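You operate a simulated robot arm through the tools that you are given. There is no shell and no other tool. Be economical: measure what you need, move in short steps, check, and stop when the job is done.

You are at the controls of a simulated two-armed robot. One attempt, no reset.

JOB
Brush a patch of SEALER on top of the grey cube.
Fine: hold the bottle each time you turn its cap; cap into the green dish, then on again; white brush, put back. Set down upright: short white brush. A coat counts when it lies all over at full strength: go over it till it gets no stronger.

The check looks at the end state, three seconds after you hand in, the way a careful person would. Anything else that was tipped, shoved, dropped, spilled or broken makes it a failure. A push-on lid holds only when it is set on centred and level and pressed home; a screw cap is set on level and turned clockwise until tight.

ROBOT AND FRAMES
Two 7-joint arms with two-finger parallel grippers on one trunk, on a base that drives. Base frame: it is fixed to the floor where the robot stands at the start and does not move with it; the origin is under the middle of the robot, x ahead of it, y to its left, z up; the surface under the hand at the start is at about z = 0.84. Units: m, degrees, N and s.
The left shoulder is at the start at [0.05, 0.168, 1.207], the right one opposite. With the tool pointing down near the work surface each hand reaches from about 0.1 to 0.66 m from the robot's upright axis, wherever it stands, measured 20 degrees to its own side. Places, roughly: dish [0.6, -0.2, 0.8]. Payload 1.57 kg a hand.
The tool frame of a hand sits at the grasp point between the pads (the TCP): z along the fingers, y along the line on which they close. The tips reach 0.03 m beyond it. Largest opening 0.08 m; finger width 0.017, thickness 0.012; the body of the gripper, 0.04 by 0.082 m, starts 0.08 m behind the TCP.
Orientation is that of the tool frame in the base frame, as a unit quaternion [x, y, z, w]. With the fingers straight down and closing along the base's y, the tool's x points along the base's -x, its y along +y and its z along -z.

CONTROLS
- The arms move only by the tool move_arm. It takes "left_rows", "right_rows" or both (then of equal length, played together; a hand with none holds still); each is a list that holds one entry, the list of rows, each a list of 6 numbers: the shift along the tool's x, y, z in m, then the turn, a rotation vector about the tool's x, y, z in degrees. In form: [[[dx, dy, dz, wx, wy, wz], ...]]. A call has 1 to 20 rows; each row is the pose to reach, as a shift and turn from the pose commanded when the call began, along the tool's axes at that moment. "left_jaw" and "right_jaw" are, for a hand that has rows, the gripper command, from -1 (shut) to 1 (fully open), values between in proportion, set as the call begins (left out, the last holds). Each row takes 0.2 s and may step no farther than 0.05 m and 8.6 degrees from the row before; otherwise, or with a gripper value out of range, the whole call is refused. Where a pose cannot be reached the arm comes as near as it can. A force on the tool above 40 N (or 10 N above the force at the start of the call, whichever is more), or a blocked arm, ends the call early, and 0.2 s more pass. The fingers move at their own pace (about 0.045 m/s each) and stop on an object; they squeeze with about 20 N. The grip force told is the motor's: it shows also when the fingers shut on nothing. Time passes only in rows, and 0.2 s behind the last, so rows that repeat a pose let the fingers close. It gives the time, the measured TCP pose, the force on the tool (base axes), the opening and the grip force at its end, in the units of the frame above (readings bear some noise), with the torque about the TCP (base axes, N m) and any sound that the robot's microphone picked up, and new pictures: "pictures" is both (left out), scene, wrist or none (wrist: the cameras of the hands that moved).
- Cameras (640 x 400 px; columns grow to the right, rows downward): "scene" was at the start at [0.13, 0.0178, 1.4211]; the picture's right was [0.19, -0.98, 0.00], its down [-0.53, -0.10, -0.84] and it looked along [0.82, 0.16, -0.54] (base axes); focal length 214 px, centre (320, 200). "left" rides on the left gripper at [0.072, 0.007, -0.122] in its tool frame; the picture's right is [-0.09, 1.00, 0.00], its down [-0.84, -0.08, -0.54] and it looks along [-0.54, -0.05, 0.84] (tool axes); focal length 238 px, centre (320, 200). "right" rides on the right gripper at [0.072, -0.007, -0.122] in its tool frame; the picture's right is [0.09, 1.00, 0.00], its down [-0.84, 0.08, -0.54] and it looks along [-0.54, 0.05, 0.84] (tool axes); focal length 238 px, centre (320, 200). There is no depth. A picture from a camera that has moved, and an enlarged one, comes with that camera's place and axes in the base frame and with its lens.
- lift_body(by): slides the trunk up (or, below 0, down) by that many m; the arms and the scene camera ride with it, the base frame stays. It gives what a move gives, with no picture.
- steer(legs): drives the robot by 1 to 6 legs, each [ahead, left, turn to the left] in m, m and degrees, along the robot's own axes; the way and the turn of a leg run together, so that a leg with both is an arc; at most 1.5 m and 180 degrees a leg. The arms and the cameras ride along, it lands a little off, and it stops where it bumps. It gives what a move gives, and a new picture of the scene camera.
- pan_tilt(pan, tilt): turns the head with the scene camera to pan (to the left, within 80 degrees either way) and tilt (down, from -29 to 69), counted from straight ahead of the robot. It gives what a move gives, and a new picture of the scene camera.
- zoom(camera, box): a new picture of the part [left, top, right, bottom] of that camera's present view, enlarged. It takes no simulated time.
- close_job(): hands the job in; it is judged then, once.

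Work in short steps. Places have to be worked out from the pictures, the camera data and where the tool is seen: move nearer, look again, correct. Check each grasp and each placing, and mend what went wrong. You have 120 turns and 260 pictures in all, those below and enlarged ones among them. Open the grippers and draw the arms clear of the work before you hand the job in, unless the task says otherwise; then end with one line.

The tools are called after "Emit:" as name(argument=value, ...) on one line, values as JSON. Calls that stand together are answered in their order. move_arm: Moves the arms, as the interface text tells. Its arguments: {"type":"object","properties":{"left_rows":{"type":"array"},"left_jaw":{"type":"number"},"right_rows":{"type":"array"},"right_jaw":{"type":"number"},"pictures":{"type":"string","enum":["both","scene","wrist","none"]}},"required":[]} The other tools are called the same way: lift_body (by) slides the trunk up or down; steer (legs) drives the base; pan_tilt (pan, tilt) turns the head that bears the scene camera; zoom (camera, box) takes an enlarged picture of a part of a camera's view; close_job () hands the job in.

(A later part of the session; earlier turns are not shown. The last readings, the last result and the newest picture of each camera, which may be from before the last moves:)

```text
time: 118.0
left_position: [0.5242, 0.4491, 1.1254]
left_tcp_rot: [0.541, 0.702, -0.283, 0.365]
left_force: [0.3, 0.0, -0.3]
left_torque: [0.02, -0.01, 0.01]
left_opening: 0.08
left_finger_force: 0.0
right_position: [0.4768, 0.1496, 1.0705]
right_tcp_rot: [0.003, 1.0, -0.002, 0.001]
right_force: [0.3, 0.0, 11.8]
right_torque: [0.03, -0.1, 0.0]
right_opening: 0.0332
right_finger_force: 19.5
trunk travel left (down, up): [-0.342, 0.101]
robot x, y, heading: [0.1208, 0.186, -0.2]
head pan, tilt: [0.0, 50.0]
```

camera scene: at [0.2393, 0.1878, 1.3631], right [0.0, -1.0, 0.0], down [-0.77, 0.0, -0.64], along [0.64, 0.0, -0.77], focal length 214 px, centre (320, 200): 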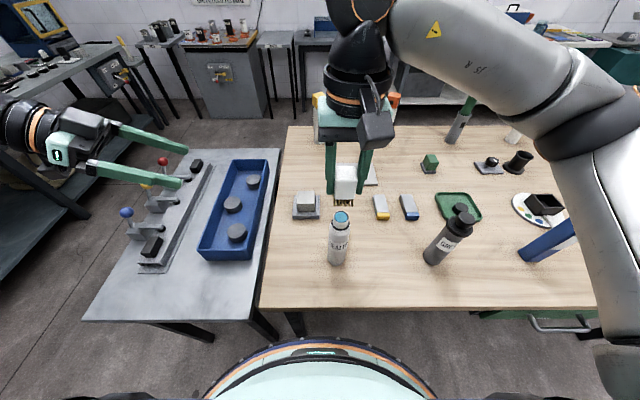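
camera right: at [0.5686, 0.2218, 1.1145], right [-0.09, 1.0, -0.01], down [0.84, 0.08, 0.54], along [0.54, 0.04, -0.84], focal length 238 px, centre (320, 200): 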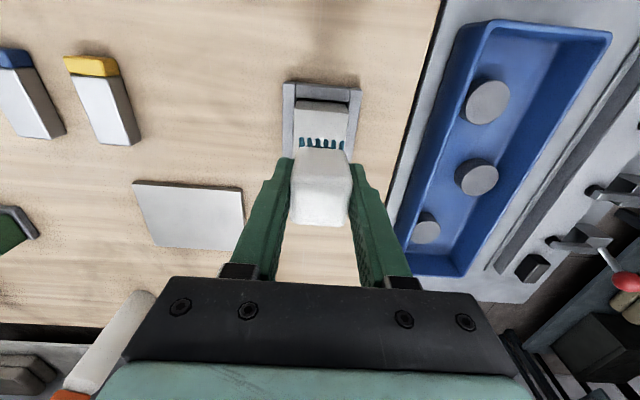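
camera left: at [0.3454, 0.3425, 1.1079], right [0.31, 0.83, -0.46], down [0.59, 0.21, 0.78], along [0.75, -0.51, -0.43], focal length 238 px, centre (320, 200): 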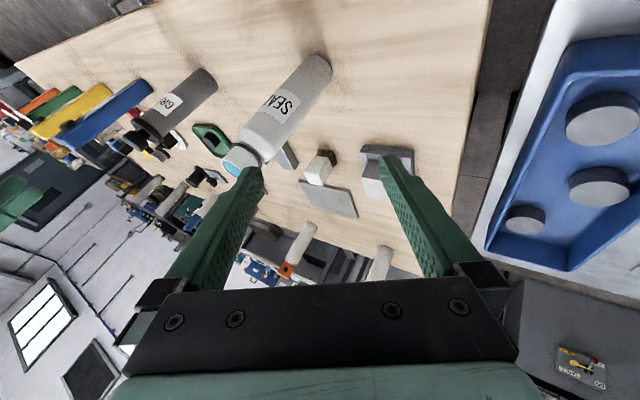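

Dipped (12 N). Back to hover over the cube.

Emit:
move_arm(right_rows=[[[0, 0, -0.02, 0, 0, 0], [0, 0, -0.055, 0, 0, 0], [-0.032, 0.0155, -0.06, 0, 0, 0], [-0.064, 0.031, -0.06, 0, 0, 0], [-0.096, 0.0465, -0.05, 0, 0, 0], [-0.128, 0.062, -0.025, 0, 0, 0], [-0.16, 0.077, 0.005, 0, 0, 0], [-0.16, 0.077, 0.04, 0, 0, 0], [-0.16, 0.077, 0.085, 0, 0, 0], [-0.16, 0.077, 0.114, 0, 0, 0], [-0.16, 0.077, 0.114, 0, 0, 0]]], pictures="none")

```text
time: 120.3
left_position: [0.5242, 0.4496, 1.1252]
left_tcp_rot: [0.541, 0.702, -0.284, 0.367]
left_force: [0.5, 0.2, 0.0]
left_torque: [0.0, -0.01, -0.05]
left_opening: 0.0799
left_finger_force: 0.0
right_position: [0.6364, 0.2242, 0.9525]
right_tcp_rot: [0.002, 1.0, -0.003, -0.001]
right_force: [0.7, 0.3, -0.9]
right_torque: [0.02, -0.01, -0.02]
right_opening: 0.0337
right_finger_force: 20.0
trunk travel left (down, up): [-0.342, 0.101]
robot x, y, heading: [0.1205, 0.1954, -0.5]
head pan, tilt: [0.0, 50.0]
```

Sweep, then return to the viewing pose.

Emit:
move_arm(right_rows=[[[0, 0, 0.01, 0, 0, 0], [0.012, -0.006, 0.01, 0, 0, 0], [-0.012, -0.006, 0.01, 0, 0, 0], [-0.012, 0.001, 0.01, 0, 0, 0], [0.012, 0.001, 0.01, 0, 0, 0], [0.012, 0.008, 0.01, 0, 0, 0], [-0.012, 0.008, 0.01, 0, 0, 0], [0, 0.001, 0.01, 0, 0, 0], [0.012, -0.006, 0.01, 0, 0, 0], [-0.012, -0.006, 0.01, 0, 0, 0], [-0.012, 0.001, 0.01, 0, 0, 0], [0.012, 0.001, 0.01, 0, 0, 0], [0.012, 0.008, 0.01, 0, 0, 0], [-0.012, 0.008, 0.01, 0, 0, 0], [0, 0.001, 0.01, 0, 0, 0], [0, 0.001, -0.015, 0, 0, 0], [0.01, -0.03, -0.045, 0, 0, 0], [0.023, -0.069, -0.075, 0, 0, 0], [0.023, -0.069, -0.075, 0, 0, 0]]], pictures="none")

Emit:
zoom(camera="right", box=[380, 80, 480, 180])

```text
refused: row 18 steps farther than a row can; nothing moved
```

```text
4.00 times, centred on (430, 130) of right
camera zoom: at [0.5669, 0.2201, 1.074], right [-0.09, 1.0, -0.01], down [0.84, 0.08, 0.54], along [0.54, 0.04, -0.84], focal length 953 px, centre (-120, 480)
```

zoom: 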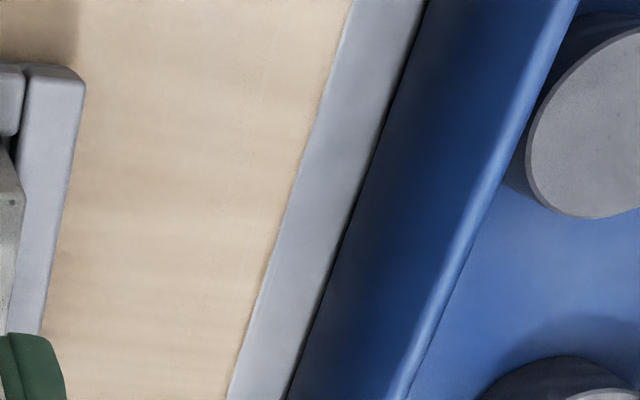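

Split the long row and repeat.

Emit:
move_arm(right_rows=[[[0, 0, 0.01, 0, 0, 0], [0.012, -0.006, 0.01, 0, 0, 0], [-0.012, -0.006, 0.01, 0, 0, 0], [-0.012, 0.001, 0.01, 0, 0, 0], [0.012, 0.001, 0.01, 0, 0, 0], [0.012, 0.008, 0.01, 0, 0, 0], [-0.012, 0.008, 0.01, 0, 0, 0], [0, 0.001, 0.01, 0, 0, 0], [0.012, -0.006, 0.01, 0, 0, 0], [-0.012, -0.006, 0.01, 0, 0, 0], [-0.012, 0.001, 0.01, 0, 0, 0], [0.012, 0.001, 0.01, 0, 0, 0], [0.012, 0.008, 0.01, 0, 0, 0], [-0.012, 0.008, 0.01, 0, 0, 0], [0, 0.001, 0.01, 0, 0, 0], [0, 0.001, -0.015, 0, 0, 0], [0.007, -0.02, -0.04, 0, 0, 0], [0.015, -0.045, -0.06, 0, 0, 0], [0.023, -0.069, -0.075, 0, 0, 0], [0.023, -0.069, -0.075, 0, 0, 0]]], pictures="none")

Emit:
zoom(camera="right", box=[380, 80, 480, 180])

```text
time: 124.5
left_position: [0.5241, 0.4507, 1.1244]
left_tcp_rot: [0.54, 0.703, -0.283, 0.366]
left_force: [-0.1, 0.8, 0.3]
left_torque: [0.03, 0.0, 0.02]
left_opening: 0.0799
left_finger_force: 0.0
right_position: [0.6125, 0.1566, 1.0293]
right_tcp_rot: [0.002, 1.0, -0.003, 0.001]
right_force: [-1.1, -0.9, -1.2]
right_torque: [0.01, -0.01, -0.01]
right_opening: 0.0335
right_finger_force: 19.8
trunk travel left (down, up): [-0.342, 0.101]
robot x, y, heading: [0.1192, 0.1888, -0.3]
head pan, tilt: [0.0, 50.0]
```

```text
4.00 times, centred on (430, 130) of right
camera zoom: at [0.5422, 0.1517, 1.1502], right [-0.09, 1.0, -0.01], down [0.84, 0.08, 0.54], along [0.54, 0.04, -0.84], focal length 953 px, centre (-120, 480)
```

zoom: 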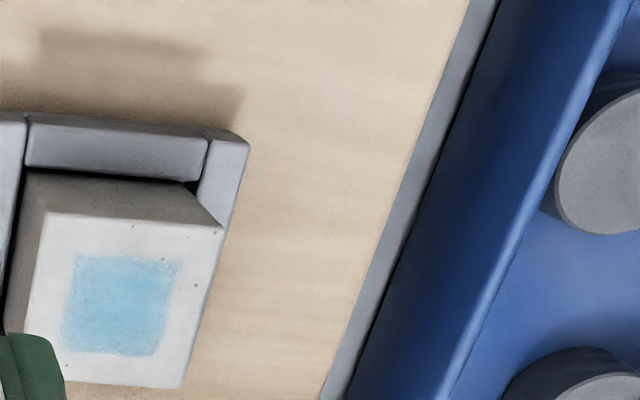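

No further strengthening: the coat is saturated. Now I return the brush to its original spot (0.639, 0.1065) and lower to just above the table.

Emit:
move_arm(right_rows=[[[-0.013, -0.025, 0, 0, 0, 0], [-0.0265, -0.05, 0, 0, 0, 0], [-0.0265, -0.05, 0.04, 0, 0, 0], [-0.0265, -0.05, 0.08, 0, 0, 0], [-0.0265, -0.05, 0.115, 0, 0, 0], [-0.0265, -0.05, 0.132, 0, 0, 0], [-0.0265, -0.05, 0.136, 0, 0, 0], [-0.0265, -0.05, 0.136, 0, 0, 0]]], pictures="wrist")

```text
time: 126.3
left_position: [0.5242, 0.4505, 1.1252]
left_tcp_rot: [0.541, 0.702, -0.283, 0.366]
left_force: [0.3, -0.3, 0.5]
left_torque: [0.01, 0.03, 0.0]
left_opening: 0.0803
left_finger_force: 0.1
right_position: [0.6401, 0.1057, 0.8931]
right_tcp_rot: [0.002, 1.0, -0.003, 0.0]
right_force: [-0.2, -0.1, -0.8]
right_torque: [-0.06, 0.01, 0.0]
right_opening: 0.0336
right_finger_force: 20.3
trunk travel left (down, up): [-0.342, 0.101]
robot x, y, heading: [0.1188, 0.1869, -0.3]
head pan, tilt: [0.0, 50.0]
camera right: at [0.5694, 0.1013, 1.0143], right [-0.09, 1.0, -0.01], down [0.84, 0.08, 0.54], along [0.54, 0.04, -0.84], focal length 238 px, centre (320, 200)
```

right: 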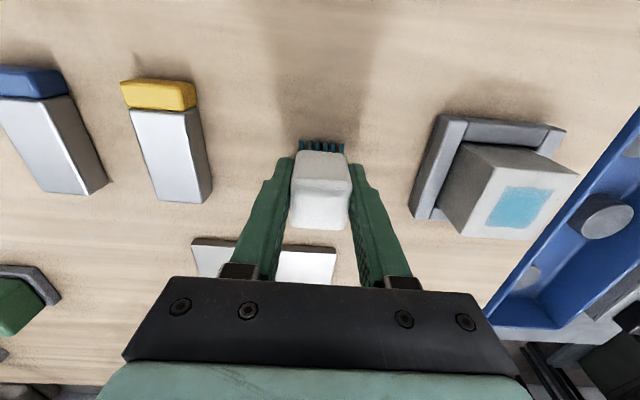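

Lower in 1 mm steps to feel the table.

Emit:
move_arm(right_rows=[[[0, 0, 0.001, 0, 0, 0], [0, 0, 0.002, 0, 0, 0], [0, 0, 0.003, 0, 0, 0], [0, 0, 0.004, 0, 0, 0], [0, 0, 0.004, 0, 0, 0]]], pictures="none")

```text
time: 127.5
left_position: [0.5251, 0.4486, 1.1244]
left_tcp_rot: [0.541, 0.702, -0.283, 0.365]
left_force: [0.6, 0.1, -0.3]
left_torque: [-0.03, 0.02, 0.02]
left_opening: 0.0798
left_finger_force: 0.1
right_position: [0.6415, 0.1066, 0.8896]
right_tcp_rot: [0.003, 1.0, -0.002, 0.0]
right_force: [0.2, -0.3, -0.2]
right_torque: [-0.01, 0.01, -0.02]
right_opening: 0.0335
right_finger_force: 19.9
trunk travel left (down, up): [-0.342, 0.101]
robot x, y, heading: [0.1212, 0.19, -0.2]
head pan, tilt: [0.0, 50.0]
```

Emit:
move_arm(right_rows=[[[0, 0, 0.0008, 0, 0, 0], [0, 0, 0.0016, 0, 0, 0], [0, 0, 0.0016, 0, 0, 0]]], pictures="none")

```text
time: 128.3
left_position: [0.5229, 0.4503, 1.1238]
left_tcp_rot: [0.541, 0.703, -0.282, 0.365]
left_force: [0.8, -0.4, -0.4]
left_torque: [-0.02, 0.02, -0.01]
left_opening: 0.0801
left_finger_force: 0.1
right_position: [0.6407, 0.1068, 0.8878]
right_tcp_rot: [0.002, 1.0, -0.003, 0.0]
right_force: [0.0, 0.3, -0.8]
right_torque: [0.02, 0.03, -0.01]
right_opening: 0.0335
right_finger_force: 20.0
trunk travel left (down, up): [-0.342, 0.101]
robot x, y, heading: [0.1197, 0.1908, -0.3]
head pan, tilt: [0.0, 50.0]
```

Still no contact (brush may have slid a little up in the grip); 3 mm more.

Emit:
move_arm(right_rows=[[[0, 0, 0.001, 0, 0, 0], [0, 0, 0.002, 0, 0, 0], [0, 0, 0.003, 0, 0, 0], [0, 0, 0.003, 0, 0, 0]]], pictures="none")

Emit:
zoom(camera="scene", box=[310, 160, 380, 216])

```text
time: 129.3
left_position: [0.5234, 0.4503, 1.1248]
left_tcp_rot: [0.542, 0.702, -0.283, 0.366]
left_force: [-0.5, -0.1, 0.2]
left_torque: [0.02, 0.01, 0.0]
left_opening: 0.08
left_finger_force: 0.0
right_position: [0.6416, 0.1051, 0.8873]
right_tcp_rot: [0.003, 1.0, -0.001, 0.002]
right_force: [-0.8, -1.1, 15.2]
right_torque: [0.06, -0.02, 0.01]
right_opening: 0.0333
right_finger_force: 20.0
trunk travel left (down, up): [-0.342, 0.101]
robot x, y, heading: [0.1203, 0.1858, -0.3]
head pan, tilt: [0.0, 50.0]
```

```text
7.14 times, centred on (345, 188) of scene
camera zoom: at [0.2377, 0.1879, 1.3635], right [-0.01, -1.0, 0.0], down [-0.77, 0.0, -0.64], along [0.64, 0.0, -0.77], focal length 1532 px, centre (141, 286)
```

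zoom: 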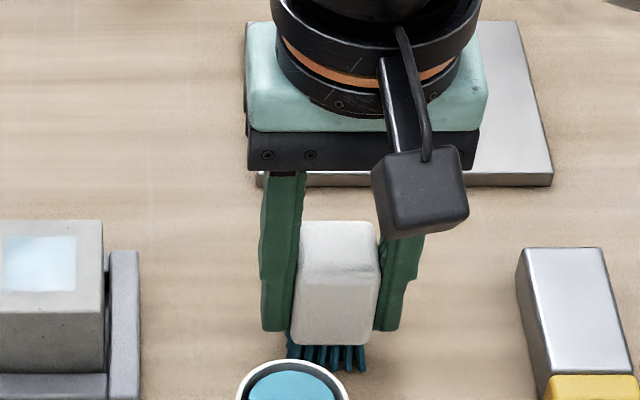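

Touching the table. I ease up 1.5 mm to unload, then open and rise.

Emit:
move_arm(right_rows=[[[0, 0, -0.0015, 0, 0, 0], [0, 0, -0.0015, 0, 0, 0]]], pictures="none")

Emit:
move_arm(right_rows=[[[0, 0, 0, 0, 0, 0], [0, 0, 0, 0, 0, 0], [0, 0, 0, 0, 0, 0], [0, 0, -0.02, 0, 0, 0], [0, 0, -0.06, 0, 0, 0], [0, 0, -0.105, 0, 0, 0], [0, 0, -0.15, 0, 0, 0], [0, 0, -0.19, 0, 0, 0]]], right_jaw=0.6, pictures="both")

Emit:
zoom(camera="scene", box=[290, 170, 390, 250])

```text
time: 129.9
left_position: [0.5224, 0.4495, 1.1242]
left_tcp_rot: [0.542, 0.702, -0.284, 0.366]
left_force: [-0.3, -1.0, -0.2]
left_torque: [-0.01, 0.0, 0.03]
left_opening: 0.0798
left_finger_force: 0.1
right_position: [0.6402, 0.1058, 0.8875]
right_tcp_rot: [0.003, 1.0, -0.003, 0.001]
right_force: [1.8, 0.8, 8.5]
right_torque: [0.12, -0.17, 0.04]
right_opening: 0.0336
right_finger_force: 20.1
trunk travel left (down, up): [-0.342, 0.101]
robot x, y, heading: [0.1199, 0.1883, -0.3]
head pan, tilt: [0.0, 50.0]
```

```text
time: 131.8
left_position: [0.5234, 0.4499, 1.1249]
left_tcp_rot: [0.541, 0.703, -0.283, 0.365]
left_force: [0.2, 0.6, -0.4]
left_torque: [0.0, -0.02, -0.01]
left_opening: 0.08
left_finger_force: 0.1
right_position: [0.6422, 0.1056, 1.0757]
right_tcp_rot: [0.003, 1.0, -0.003, 0.0]
right_force: [-0.5, 0.1, 0.4]
right_torque: [0.01, -0.01, 0.0]
right_opening: 0.0641
right_finger_force: 0.1
trunk travel left (down, up): [-0.342, 0.101]
robot x, y, heading: [0.1183, 0.1898, -0.4]
head pan, tilt: [0.0, 50.0]
camera scene: at [0.2388, 0.1881, 1.3631], right [0.0, -1.0, 0.0], down [-0.77, 0.0, -0.64], along [0.64, 0.0, -0.77], focal length 214 px, centre (320, 200)
camera right: at [0.57, 0.1, 1.197], right [-0.09, 1.0, -0.01], down [0.84, 0.08, 0.54], along [0.54, 0.04, -0.84], focal length 238 px, centre (320, 200)
```

scene: 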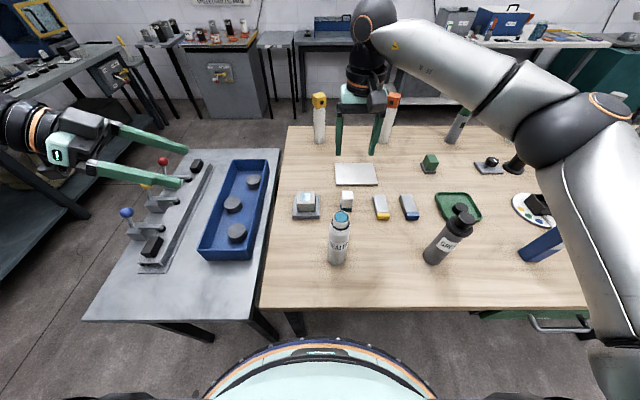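
right: 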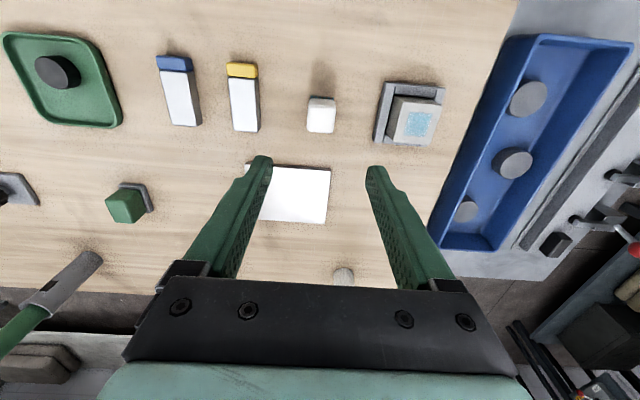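

```text
5.00 times, centred on (340, 210) of scene
camera zoom: at [0.2388, 0.1881, 1.3631], right [0.0, -1.0, 0.0], down [-0.77, 0.0, -0.64], along [0.64, 0.0, -0.77], focal length 1072 px, centre (220, 150)
```

zoom: 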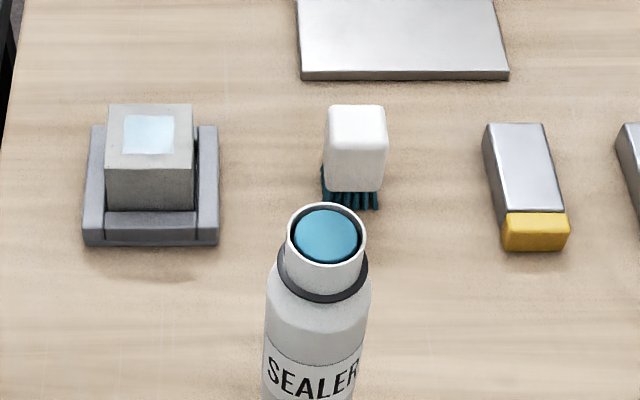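

Brush stands upright where it was. I check the coat once more from this angle.

Emit:
zoom(camera="right", box=[380, 80, 450, 150])

```text
5.71 times, centred on (415, 115) of right
camera zoom: at [0.57, 0.1, 1.197], right [-0.09, 1.0, -0.01], down [0.84, 0.08, 0.54], along [0.54, 0.04, -0.84], focal length 1362 px, centre (-223, 686)
```

zoom: 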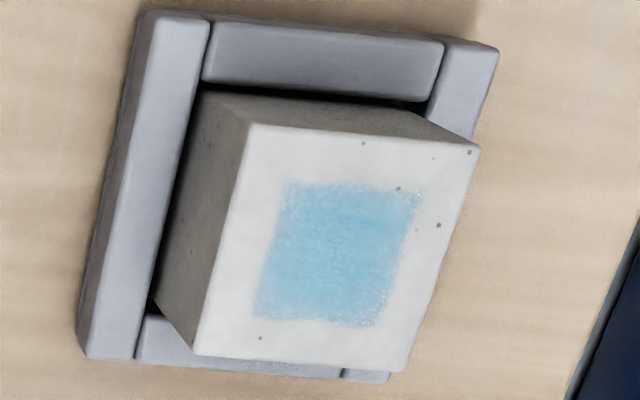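

Coat is uniform and no longer changing. Now I drive back to the earlier base pose for the recapping.

Emit:
move_arm(right_rows=[[[0, 0, -0.04, 0, 0, 0], [0, 0, -0.08, 0, 0, 0]]], pictures="none")

Emit:
steer(legs=[[-0.05, -0.11, 0.2]])

Emit:
zoom(camera="scene", box=[240, 160, 350, 250])

```text
time: 132.3
left_position: [0.5238, 0.449, 1.1238]
left_tcp_rot: [0.541, 0.702, -0.284, 0.366]
left_force: [-0.2, -0.3, 0.0]
left_torque: [-0.01, 0.03, 0.0]
left_opening: 0.0801
left_finger_force: 0.0
right_position: [0.64, 0.1071, 1.1571]
right_tcp_rot: [0.002, 1.0, -0.003, 0.001]
right_force: [0.6, 0.1, -0.2]
right_torque: [0.02, 0.01, 0.0]
right_opening: 0.0643
right_finger_force: 0.1
trunk travel left (down, up): [-0.342, 0.101]
robot x, y, heading: [0.1203, 0.1851, -0.1]
head pan, tilt: [0.0, 50.0]
```

```text
time: 134.0
left_position: [0.4713, 0.3401, 1.1244]
left_tcp_rot: [0.54, 0.704, -0.282, 0.366]
left_force: [0.5, 0.9, 0.4]
left_torque: [0.05, -0.02, -0.02]
left_opening: 0.08
left_finger_force: 0.1
right_position: [0.5904, -0.0039, 1.1567]
right_tcp_rot: [0.001, 1.0, -0.002, -0.001]
right_force: [-1.3, 0.2, -0.1]
right_torque: [-0.01, 0.0, 0.01]
right_opening: 0.0643
right_finger_force: 0.1
trunk travel left (down, up): [-0.342, 0.101]
robot x, y, heading: [0.0723, 0.08, 0.0]
head pan, tilt: [0.0, 50.0]
camera scene: at [0.1883, 0.0772, 1.3632], right [0.0, -1.0, 0.0], down [-0.77, 0.0, -0.64], along [0.64, 0.0, -0.77], focal length 214 px, centre (320, 200)
```

scene: 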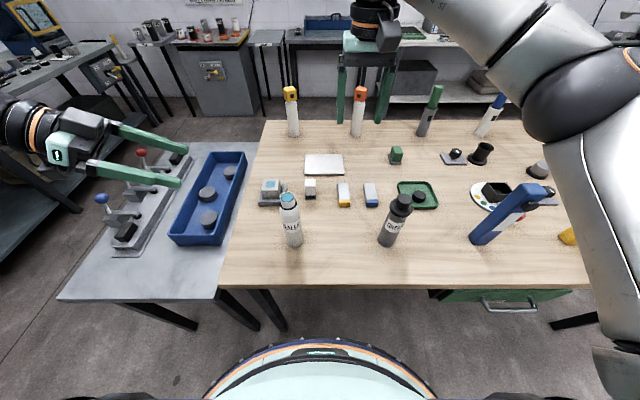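

```text
4.44 times, centred on (295, 205) of scene
camera zoom: at [0.1883, 0.0772, 1.3632], right [0.0, -1.0, 0.0], down [-0.77, 0.0, -0.64], along [0.64, 0.0, -0.77], focal length 953 px, centre (431, 178)
```

zoom: 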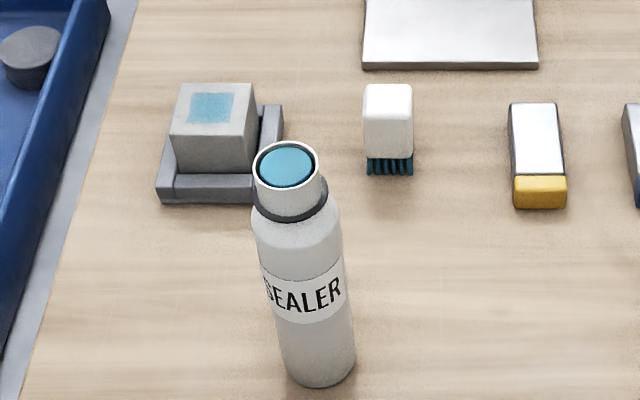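

Without glare the patch shows its true colour. I enlarge it to check for thin cells.

Emit:
zoom(camera="scene", box=[264, 174, 304, 204])

```text
13.33 times, centred on (284, 189) of scene
camera zoom: at [0.1883, 0.0772, 1.3632], right [0.0, -1.0, 0.0], down [-0.77, 0.0, -0.64], along [0.64, 0.0, -0.77], focal length 2860 px, centre (800, 347)
```

zoom: 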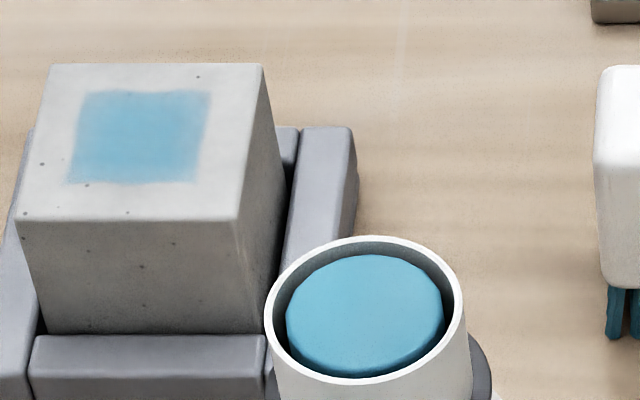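

Colour now matches the liquid, but the right edge looks a little paler. Look closer.

Emit:
zoom(camera="scene", box=[264, 176, 284, 190])

```text
16.00 times, centred on (274, 183) of scene
camera zoom: at [0.1883, 0.0772, 1.3632], right [0.0, -1.0, 0.0], down [-0.77, 0.0, -0.64], along [0.64, 0.0, -0.77], focal length 3432 px, centre (1056, 472)
```

zoom: 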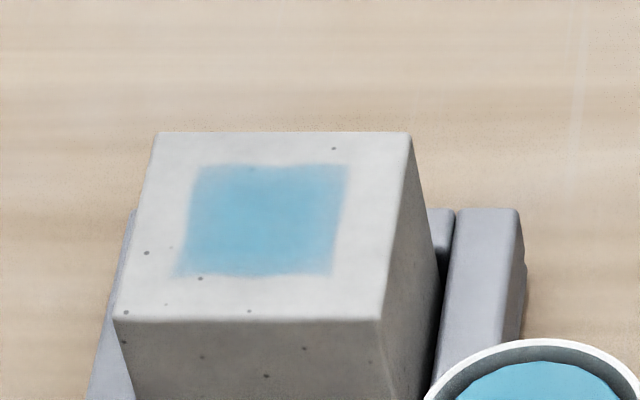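

The coat looks even to its edges. Now both arms: left to its pregrasp by the bottle, right above the cap in the dish.

Emit:
move_arm(left_rows=[[[0.0122, -0.0074, 0.0232, 0, 0, 0], [0.0245, -0.0147, 0.0465, 0, 0, 0], [0.0367, -0.0221, 0.0697, 0, 0, 0], [0.0489, -0.0295, 0.0929, 0, 0, 0], [0.0612, -0.0368, 0.1162, 0, 0, 0], [0.0734, -0.0442, 0.1394, 0, 0, 0], [0.0734, -0.0442, 0.1394, 0, 0, 0]]], right_rows=[[[-0.0061, -0.0383, 0.003, 0, 0, 0], [-0.0122, -0.0767, 0.006, 0, 0, 0], [-0.0183, -0.115, 0.012, 0, 0, 0], [-0.0244, -0.1533, 0.025, 0, 0, 0], [-0.0305, -0.1917, 0.04, 0, 0, 0], [-0.0366, -0.23, 0.057, 0, 0, 0], [-0.0366, -0.23, 0.057, 0, 0, 0]]], right_jaw=0.35)

```text
time: 135.6
left_position: [0.4465, 0.2591, 0.9857]
left_tcp_rot: [0.539, 0.704, -0.282, 0.367]
left_force: [0.4, 0.0, -1.0]
left_torque: [0.02, 0.02, 0.02]
left_opening: 0.0798
left_finger_force: 0.0
right_position: [0.6286, -0.2325, 1.1006]
right_tcp_rot: [0.0, 1.0, -0.003, 0.001]
right_force: [0.1, -0.1, -0.9]
right_torque: [0.02, -0.04, 0.01]
right_opening: 0.0542
right_finger_force: 0.0
trunk travel left (down, up): [-0.342, 0.101]
robot x, y, heading: [0.0731, 0.0754, -0.0]
head pan, tilt: [0.0, 50.0]
camera scene: at [0.1883, 0.0778, 1.3632], right [0.0, -1.0, 0.0], down [-0.77, 0.0, -0.64], along [0.64, 0.0, -0.77], focal length 214 px, centre (320, 200)
camera right: at [0.5576, -0.237, 1.2212], right [-0.09, 1.0, -0.01], down [0.84, 0.08, 0.54], along [0.54, 0.04, -0.84], focal length 238 px, centre (320, 200)
camera left: at [0.4169, 0.3982, 0.9963], right [0.98, 0.21, 0.07], down [-0.06, -0.05, 1.0], along [0.21, -0.98, -0.04], focal length 238 px, centre (320, 200)
```

scene: 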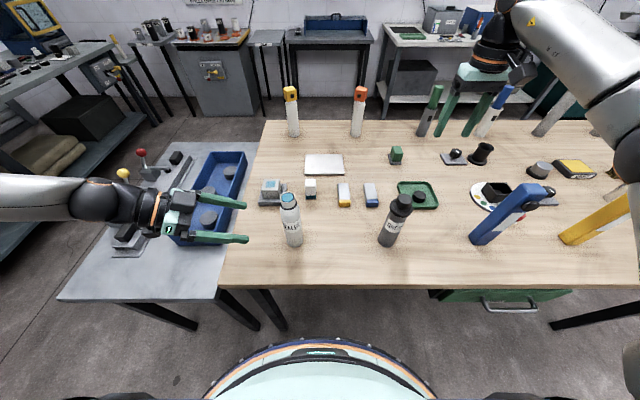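
right: 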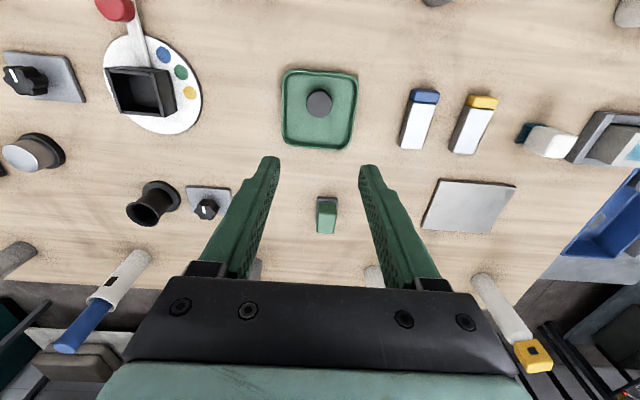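
left: 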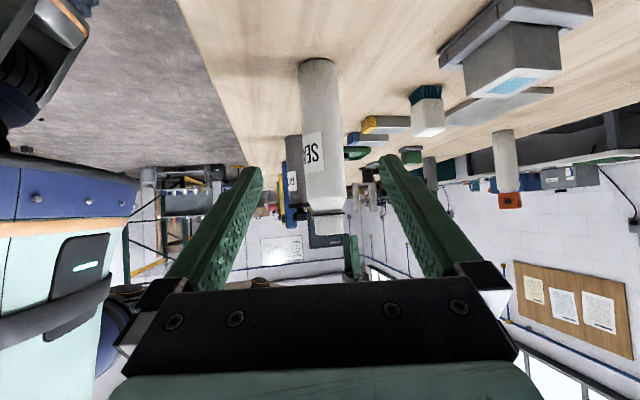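

Everything lines up as before. Left advances 0.14 m around the bottle; right descends over the cap.

Emit:
move_arm(left_rows=[[[0, 0, 0.025, 0, 0, 0], [0, 0, 0.05, 0, 0, 0], [0, 0, 0.075, 0, 0, 0], [0, 0, 0.1, 0, 0, 0], [0, 0, 0.12, 0, 0, 0], [0, 0, 0.142, 0, 0, 0], [0, 0, 0.142, 0, 0, 0], [0, 0, 0.142, 0, 0, 0]]], right_rows=[[[0.001, -0.001, 0.045, 0, 0, 0], [0.001, -0.001, 0.09, 0, 0, 0], [0.001, -0.001, 0.135, 0, 0, 0], [0.001, -0.001, 0.175, 0, 0, 0], [0.001, -0.001, 0.205, 0, 0, 0], [0.001, -0.001, 0.218, 0, 0, 0], [0.001, -0.001, 0.225, 0, 0, 0], [0.001, -0.001, 0.225, 0, 0, 0]]])

Emit:
zoom(camera="scene", box=[240, 160, 350, 250])

```text
time: 137.4
left_position: [0.478, 0.1482, 0.9047]
left_tcp_rot: [0.54, 0.703, -0.282, 0.366]
left_force: [-1.2, -0.7, 0.3]
left_torque: [0.01, -0.01, -0.01]
left_opening: 0.0801
left_finger_force: 0.0
right_position: [0.6261, -0.2342, 0.875]
right_tcp_rot: [0.001, 1.0, -0.002, 0.001]
right_force: [0.6, 0.1, 0.8]
right_torque: [0.03, 0.01, -0.03]
right_opening: 0.054
right_finger_force: 0.1
trunk travel left (down, up): [-0.342, 0.101]
robot x, y, heading: [0.0648, 0.0749, -0.1]
head pan, tilt: [0.0, 50.0]
camera scene: at [0.1885, 0.0775, 1.3631], right [0.0, -1.0, 0.0], down [-0.77, 0.0, -0.64], along [0.64, 0.0, -0.77], focal length 214 px, centre (320, 200)
camera right: at [0.5541, -0.2392, 0.9957], right [-0.09, 1.0, -0.01], down [0.84, 0.08, 0.54], along [0.54, 0.04, -0.84], focal length 238 px, centre (320, 200)
camera left: at [0.4481, 0.2862, 0.9162], right [0.98, 0.21, 0.07], down [-0.06, -0.05, 1.0], along [0.21, -0.98, -0.04], focal length 238 px, centre (320, 200)
```

scene: 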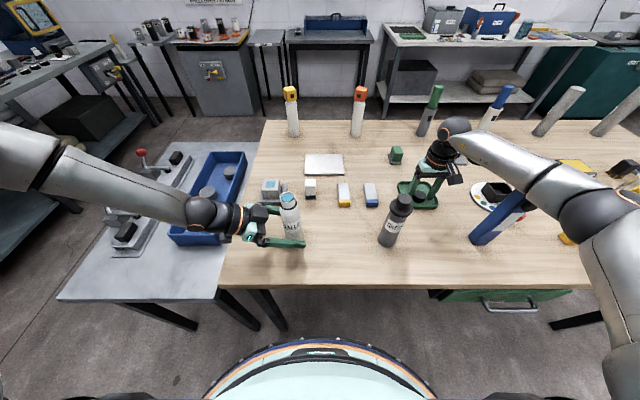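
right: 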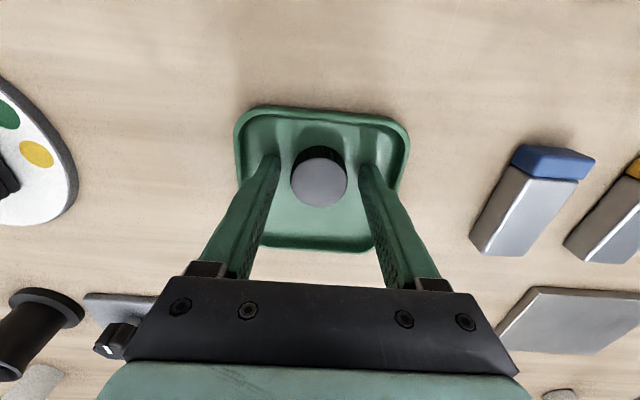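
left: 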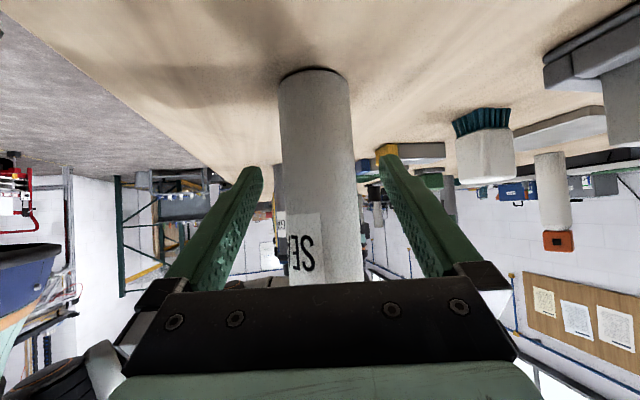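

```text
4.44 times, centred on (295, 205) of scene
camera zoom: at [0.1885, 0.0775, 1.3631], right [0.0, -1.0, 0.0], down [-0.77, 0.0, -0.64], along [0.64, 0.0, -0.77], focal length 953 px, centre (431, 178)
```

zoom: 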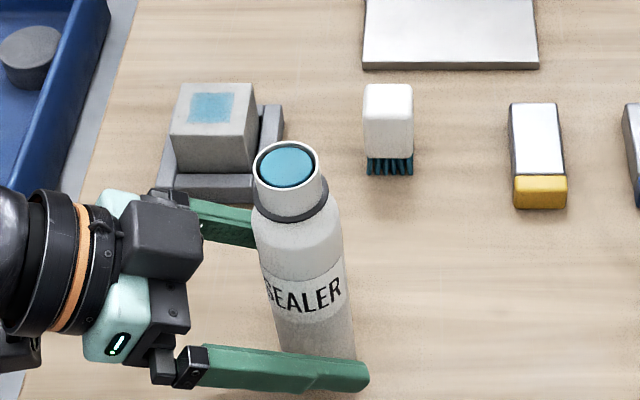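

Both are well placed. Close both grippers.

Emit:
move_arm(left_rows=[[[0, 0, 0, 0, 0, 0], [0, 0, 0, 0, 0, 0], [0, 0, 0, 0, 0, 0], [0, 0, 0, 0, 0, 0], [0, 0, 0, 0, 0, 0]]], right_rows=[[[0, 0, 0, 0, 0, 0], [0, 0, 0, 0, 0, 0], [0, 0, 0, 0, 0, 0], [0, 0, 0, 0, 0, 0], [0, 0, 0, 0, 0, 0]]], left_jaw=-1, right_jaw=-1, pictures="none")

Emit:
zoom(camera="scene", box=[260, 160, 330, 220])

```text
time: 138.6
left_position: [0.479, 0.1485, 0.9058]
left_tcp_rot: [0.539, 0.705, -0.281, 0.366]
left_force: [0.4, -1.0, -0.2]
left_torque: [0.0, -0.03, -0.02]
left_opening: 0.0423
left_finger_force: 20.2
right_position: [0.6242, -0.2343, 0.8751]
right_tcp_rot: [0.001, 1.0, -0.002, 0.0]
right_force: [0.3, 0.6, 0.1]
right_torque: [-0.02, 0.01, 0.03]
right_opening: 0.0352
right_finger_force: 20.0
trunk travel left (down, up): [-0.342, 0.101]
robot x, y, heading: [0.0688, 0.0759, -0.1]
head pan, tilt: [0.0, 50.0]
```

```text
6.67 times, centred on (295, 190) of scene
camera zoom: at [0.1885, 0.0776, 1.3631], right [0.0, -1.0, 0.0], down [-0.77, 0.0, -0.64], along [0.64, 0.0, -0.77], focal length 1430 px, centre (487, 267)
```

zoom: 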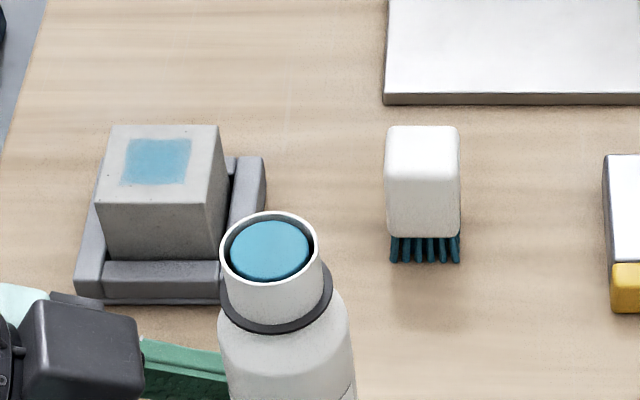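

Both gripped (bottle 42 mm, cap 35 mm). I lift the cap out of the dish and check how it sits in the pads.

Emit:
move_arm(right_rows=[[[0, 0, -0.02, 0, 0, 0], [0, 0, -0.06, 0, 0, 0], [0, 0, -0.105, 0, 0, 0], [0, 0, -0.15, 0, 0, 0], [0, 0, -0.195, 0, 0, 0], [0, 0, -0.235, 0, 0, 0], [0, 0, -0.265, 0, 0, 0], [0, 0, -0.265, 0, 0, 0]]], pictures="none")

Emit:
zoom(camera="right", box=[240, 110, 400, 240])

Emit:
zoom(camera="scene", box=[400, 60, 520, 160])

```text
time: 140.4
left_position: [0.4773, 0.1481, 0.9051]
left_tcp_rot: [0.539, 0.704, -0.281, 0.366]
left_force: [0.1, -0.4, -0.6]
left_torque: [-0.03, -0.02, -0.01]
left_opening: 0.0421
left_finger_force: 19.8
right_position: [0.6228, -0.2349, 1.1399]
right_tcp_rot: [0.002, 1.0, -0.002, -0.001]
right_force: [0.5, -0.5, -0.5]
right_torque: [0.02, 0.0, 0.01]
right_opening: 0.0352
right_finger_force: 20.3
trunk travel left (down, up): [-0.342, 0.101]
robot x, y, heading: [0.0673, 0.0802, -0.2]
head pan, tilt: [0.0, 50.0]
```

```text
3.08 times, centred on (320, 175) of right
camera zoom: at [0.5526, -0.2395, 1.2606], right [-0.09, 1.0, -0.01], down [0.84, 0.08, 0.54], along [0.54, 0.04, -0.84], focal length 733 px, centre (320, 277)
```

zoom: 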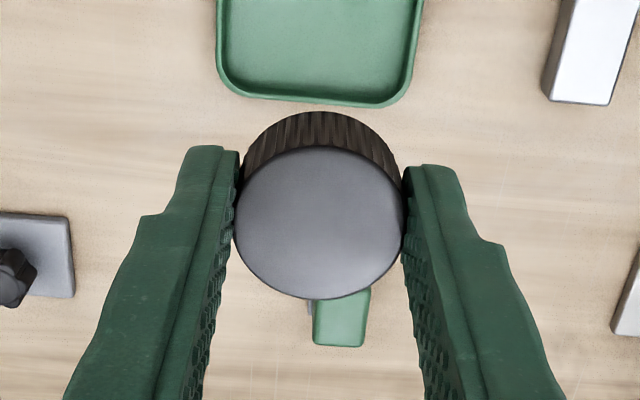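

```text
4.00 times, centred on (460, 110) of scene
camera zoom: at [0.1885, 0.0775, 1.3631], right [0.0, -1.0, 0.0], down [-0.77, 0.0, -0.64], along [0.64, 0.0, -0.77], focal length 858 px, centre (-240, 560)
```

zoom: 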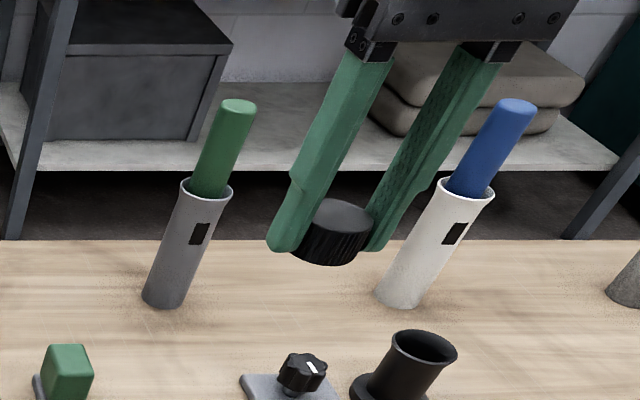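

Cap sits level in the pads. I carry it back above the bottle, turning to 56° counter-clockwise to have the full clockwise stroke.

Emit:
move_arm(right_rows=[[[0.0161, 0.0422, 0, 0, 0, -6.2], [0.0322, 0.0844, 0, 0, 0, -12.4], [0.0483, 0.1267, 0, 0, 0, -18.6], [0.0644, 0.1689, 0, 0, 0, -24.8], [0.0806, 0.2111, 0, 0, 0, -31], [0.0967, 0.2533, 0, 0, 0, -37.2], [0.1128, 0.2956, 0, 0, 0, -43.4], [0.1289, 0.3378, 0, 0, 0, -49.6], [0.145, 0.38, 0, 0, 0, -56], [0.145, 0.38, 0.03, 0, 0, -56], [0.145, 0.38, 0.06, 0, 0, -56], [0.145, 0.38, 0.06, 0, 0, -56]]], pictures="wrist")

Emit:
zoom(camera="scene", box=[250, 160, 330, 230])

Emit:
zoom(camera="right", box=[260, 70, 380, 220])

```text
time: 143.0
left_position: [0.4783, 0.1476, 0.9055]
left_tcp_rot: [0.54, 0.703, -0.282, 0.365]
left_force: [0.1, -0.4, -0.2]
left_torque: [-0.03, -0.01, -0.02]
left_opening: 0.0423
left_finger_force: 20.4
right_position: [0.4831, 0.1468, 1.0774]
right_tcp_rot: [-0.469, 0.883, -0.002, -0.001]
right_force: [-0.3, 0.2, -0.8]
right_torque: [0.02, 0.01, -0.02]
right_opening: 0.035
right_finger_force: 19.9
trunk travel left (down, up): [-0.342, 0.101]
robot x, y, heading: [0.0703, 0.0787, -0.1]
head pan, tilt: [0.0, 50.0]
camera right: at [0.4485, 0.0848, 1.1983], right [-0.88, 0.48, 0.0], down [0.4, 0.74, 0.54], along [0.26, 0.47, -0.84], focal length 238 px, centre (320, 200)
```

right: 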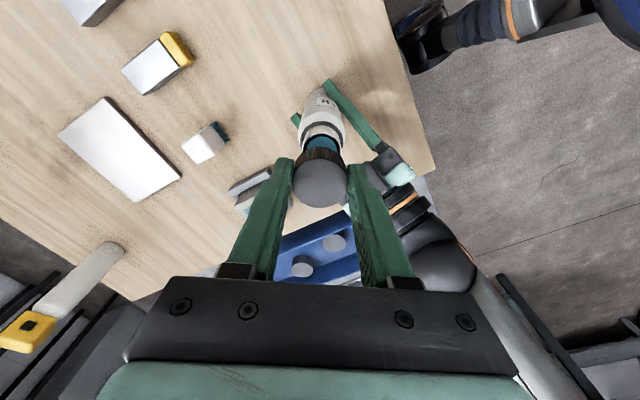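

```text
5.71 times, centred on (290, 195) of scene
camera zoom: at [0.1885, 0.0776, 1.3632], right [0.0, -1.0, 0.0], down [-0.77, 0.0, -0.64], along [0.64, 0.0, -0.77], focal length 1226 px, centre (491, 229)
```

zoom: 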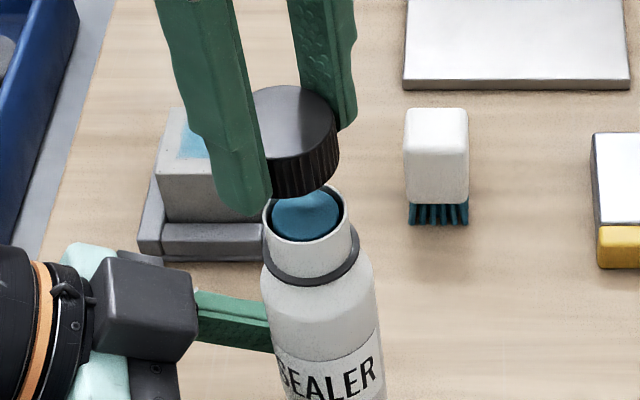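

```text
2.67 times, centred on (320, 145) of right
camera zoom: at [0.4485, 0.0848, 1.1983], right [-0.88, 0.48, 0.0], down [0.4, 0.74, 0.54], along [0.26, 0.47, -0.84], focal length 636 px, centre (320, 347)
```

zoom: 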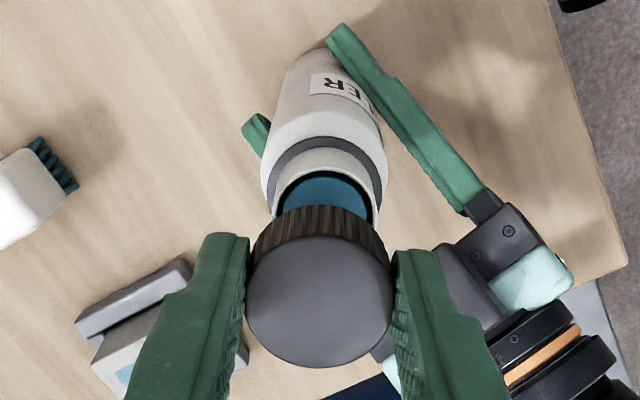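

By both views the cap must shift to TCP ≈(0.479, 0.1445), which matches where it came off. I correct and lower to just above the neck.

Emit:
move_arm(right_rows=[[[0.0039, 0.0019, 0.005, 0, 0, 0], [0.0039, 0.0019, 0.015, 0, 0, 0], [0.0039, 0.0019, 0.027, 0, 0, 0], [0.0039, 0.0019, 0.027, 0, 0, 0]]], pictures="none")

Emit:
zoom(camera="scene", box=[260, 170, 330, 230])

Emit:
zoom(camera="right", box=[260, 90, 380, 220])

```text
time: 144.0
left_position: [0.4784, 0.1483, 0.9051]
left_tcp_rot: [0.539, 0.704, -0.281, 0.366]
left_force: [0.4, -0.1, 0.2]
left_torque: [0.0, -0.06, -0.03]
left_opening: 0.0422
left_finger_force: 20.2
right_position: [0.4786, 0.145, 1.0504]
right_tcp_rot: [-0.469, 0.883, -0.003, -0.001]
right_force: [-0.2, -0.8, -0.8]
right_torque: [0.01, 0.03, 0.0]
right_opening: 0.0351
right_finger_force: 20.1
trunk travel left (down, up): [-0.342, 0.101]
robot x, y, heading: [0.0725, 0.0753, -0.1]
head pan, tilt: [0.0, 50.0]
```

```text
6.67 times, centred on (295, 200) of scene
camera zoom: at [0.1885, 0.0776, 1.3631], right [0.0, -1.0, 0.0], down [-0.77, 0.0, -0.64], along [0.64, 0.0, -0.77], focal length 1430 px, centre (487, 200)
```

zoom: 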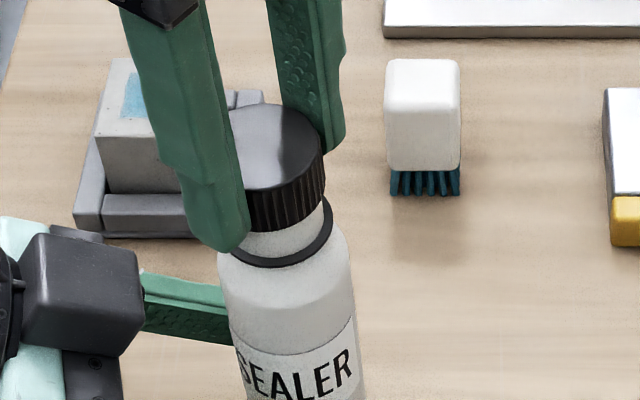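

```text
3.08 times, centred on (320, 155) of right
camera zoom: at [0.444, 0.0819, 1.1723], right [-0.88, 0.48, 0.0], down [0.41, 0.74, 0.54], along [0.26, 0.47, -0.84], focal length 733 px, centre (320, 338)
```

zoom: 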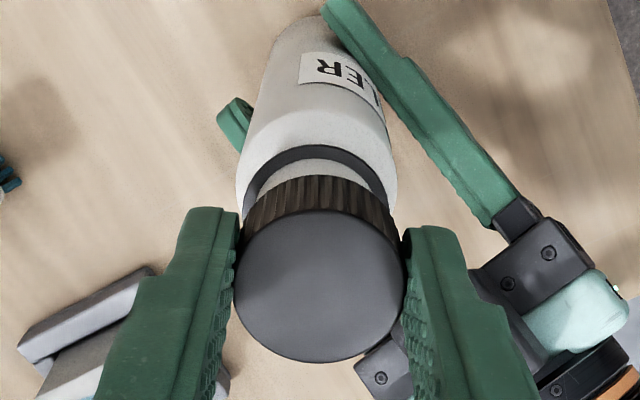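

Aligned in both views. Lower gently until contact.

Emit:
move_arm(right_rows=[[[0, 0, 0.002, 0, 0, 0], [0, 0, 0.004, 0, 0, 0], [0, 0, 0.006, 0, 0, 0], [0, 0, 0.008, 0, 0, 0], [0, 0, 0.008, 0, 0, 0]]], pictures="none")

```text
time: 145.2
left_position: [0.4776, 0.1483, 0.9047]
left_tcp_rot: [0.54, 0.704, -0.282, 0.366]
left_force: [-1.5, 2.2, 0.4]
left_torque: [-0.3, -0.47, -0.02]
left_opening: 0.0426
left_finger_force: 19.5
right_position: [0.4766, 0.1428, 1.0435]
right_tcp_rot: [-0.469, 0.883, -0.002, 0.0]
right_force: [3.0, -3.6, 2.6]
right_torque: [-0.09, -0.11, 0.02]
right_opening: 0.0352
right_finger_force: 19.6
trunk travel left (down, up): [-0.342, 0.101]
robot x, y, heading: [0.0679, 0.0767, -0.2]
head pan, tilt: [0.0, 50.0]
```

Slight side contact (−tool y); I shift 0.8 mm and go on down 4 mm.

Emit:
move_arm(right_rows=[[[0.0002, -0.0008, 0, 0, 0, 0], [0.0002, -0.0008, 0.001, 0, 0, 0], [0.0002, -0.0008, 0.002, 0, 0, 0], [0.0002, -0.0008, 0.003, 0, 0, 0], [0.0002, -0.0008, 0.004, 0, 0, 0]]], pictures="none")

Emit:
zoom(camera="scene", box=[260, 170, 330, 230])

```text
time: 146.4
left_position: [0.4781, 0.148, 0.9061]
left_tcp_rot: [0.539, 0.704, -0.282, 0.366]
left_force: [-1.5, 0.8, 0.5]
left_torque: [-0.17, -0.13, 0.04]
left_opening: 0.0426
left_finger_force: 20.2
right_position: [0.4775, 0.1422, 1.0384]
right_tcp_rot: [-0.469, 0.883, -0.002, -0.002]
right_force: [0.5, -0.5, 0.7]
right_torque: [0.08, -0.02, 0.02]
right_opening: 0.0349
right_finger_force: 20.3
trunk travel left (down, up): [-0.342, 0.101]
robot x, y, heading: [0.0686, 0.0749, -0.2]
head pan, tilt: [0.0, 50.0]
```

```text
6.67 times, centred on (295, 200) of scene
camera zoom: at [0.1884, 0.0775, 1.3632], right [0.0, -1.0, 0.0], down [-0.77, 0.0, -0.64], along [0.64, 0.0, -0.77], focal length 1430 px, centre (487, 200)
```

zoom: 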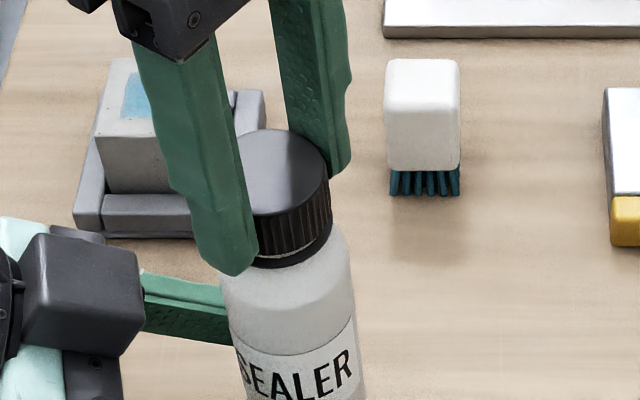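

Cap is on the neck, level, just above the collar. I turn clockwise 172° while following down 3 mm.

Emit:
move_arm(right_rows=[[[0, 0, 0.001, 0, 0, 8.6], [0, 0, 0.001, 0, 0, 17.2], [0, 0, 0.0012, 0, 0, 25.8], [0, 0, 0.0013, 0, 0, 34.4], [0, 0, 0.0014, 0, 0, 43], [0, 0, 0.0015, 0, 0, 51.6], [0, 0, 0.0016, 0, 0, 60.2], [0, 0, 0.0017, 0, 0, 68.8], [0, 0, 0.0018, 0, 0, 77.4], [0, 0, 0.0019, 0, 0, 86], [0, 0, 0.002, 0, 0, 94.6], [0, 0, 0.0021, 0, 0, 103.2], [0, 0, 0.0022, 0, 0, 111.8], [0, 0, 0.0023, 0, 0, 120.4], [0, 0, 0.0025, 0, 0, 129], [0, 0, 0.0026, 0, 0, 137.6], [0, 0, 0.0027, 0, 0, 146.2], [0, 0, 0.0028, 0, 0, 154.8], [0, 0, 0.0029, 0, 0, 163.4], [0, 0, 0.003, 0, 0, 172]]], pictures="none")

Emit:
zoom(camera="scene", box=[260, 170, 330, 230])

```text
time: 150.6
left_position: [0.477, 0.1479, 0.9045]
left_tcp_rot: [0.54, 0.704, -0.282, 0.366]
left_force: [-9.7, -5.3, 3.9]
left_torque: [-0.1, -0.63, -0.09]
left_opening: 0.0426
left_finger_force: 19.8
right_position: [0.4776, 0.1417, 1.0373]
right_tcp_rot: [0.85, 0.527, -0.001, 0.001]
right_force: [7.8, 3.1, 3.0]
right_torque: [0.21, -0.17, 0.02]
right_opening: 0.035
right_finger_force: 20.5
trunk travel left (down, up): [-0.342, 0.101]
robot x, y, heading: [0.0745, 0.0754, -0.4]
head pan, tilt: [0.0, 50.0]
```

```text
6.67 times, centred on (295, 200) of scene
camera zoom: at [0.1877, 0.0773, 1.3633], right [0.0, -1.0, 0.0], down [-0.77, 0.0, -0.64], along [0.64, 0.0, -0.77], focal length 1430 px, centre (487, 200)
```

zoom: 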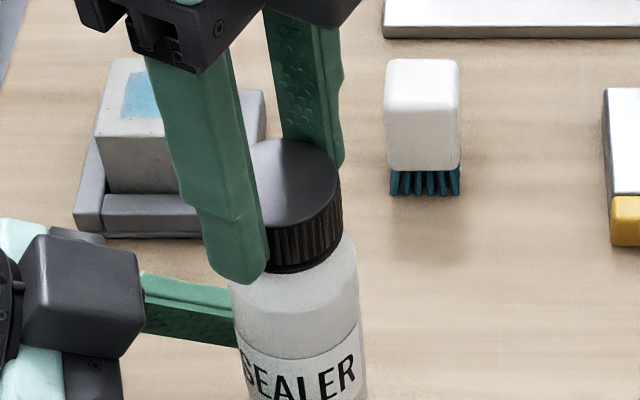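

Cap is going down. I ease the side strain and turn the remaining 60° of this stroke.

Emit:
move_arm(right_rows=[[[0.0012, 0.0011, 0.0003, 0, 0, 8.6], [0.0012, 0.0011, 0.0005, 0, 0, 17.2], [0.0012, 0.0011, 0.0007, 0, 0, 25.8], [0.0012, 0.0011, 0.0009, 0, 0, 34.4], [0.0012, 0.0011, 0.001, 0, 0, 43], [0.0012, 0.0011, 0.0011, 0, 0, 51.6], [0.0012, 0.0011, 0.0012, 0, 0, 60]]], pictures="none")

Emit:
zoom(camera="right", box=[240, 90, 400, 240])

```text
time: 152.2
left_position: [0.478, 0.149, 0.9051]
left_tcp_rot: [0.539, 0.704, -0.282, 0.366]
left_force: [-0.7, 1.9, 0.6]
left_torque: [-0.21, -0.07, -0.44]
left_opening: 0.0427
left_finger_force: 20.2
right_position: [0.478, 0.1439, 1.0352]
right_tcp_rot: [0.999, 0.033, -0.002, 0.002]
right_force: [-0.6, -1.2, -0.3]
right_torque: [0.05, 0.06, 0.47]
right_opening: 0.0353
right_finger_force: 19.5
trunk travel left (down, up): [-0.342, 0.101]
robot x, y, heading: [0.0679, 0.0789, -0.1]
head pan, tilt: [0.0, 50.0]
```

```text
2.67 times, centred on (320, 165) of right
camera zoom: at [0.5514, 0.1569, 1.1557], right [0.16, -0.99, 0.01], down [-0.83, -0.13, 0.54], along [-0.54, -0.09, -0.84], focal length 636 px, centre (320, 293)
```

zoom: 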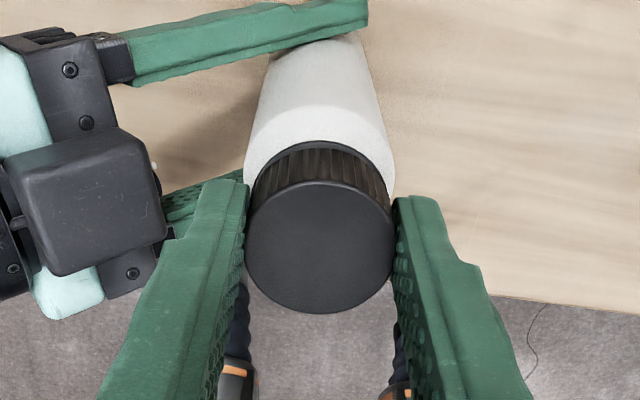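

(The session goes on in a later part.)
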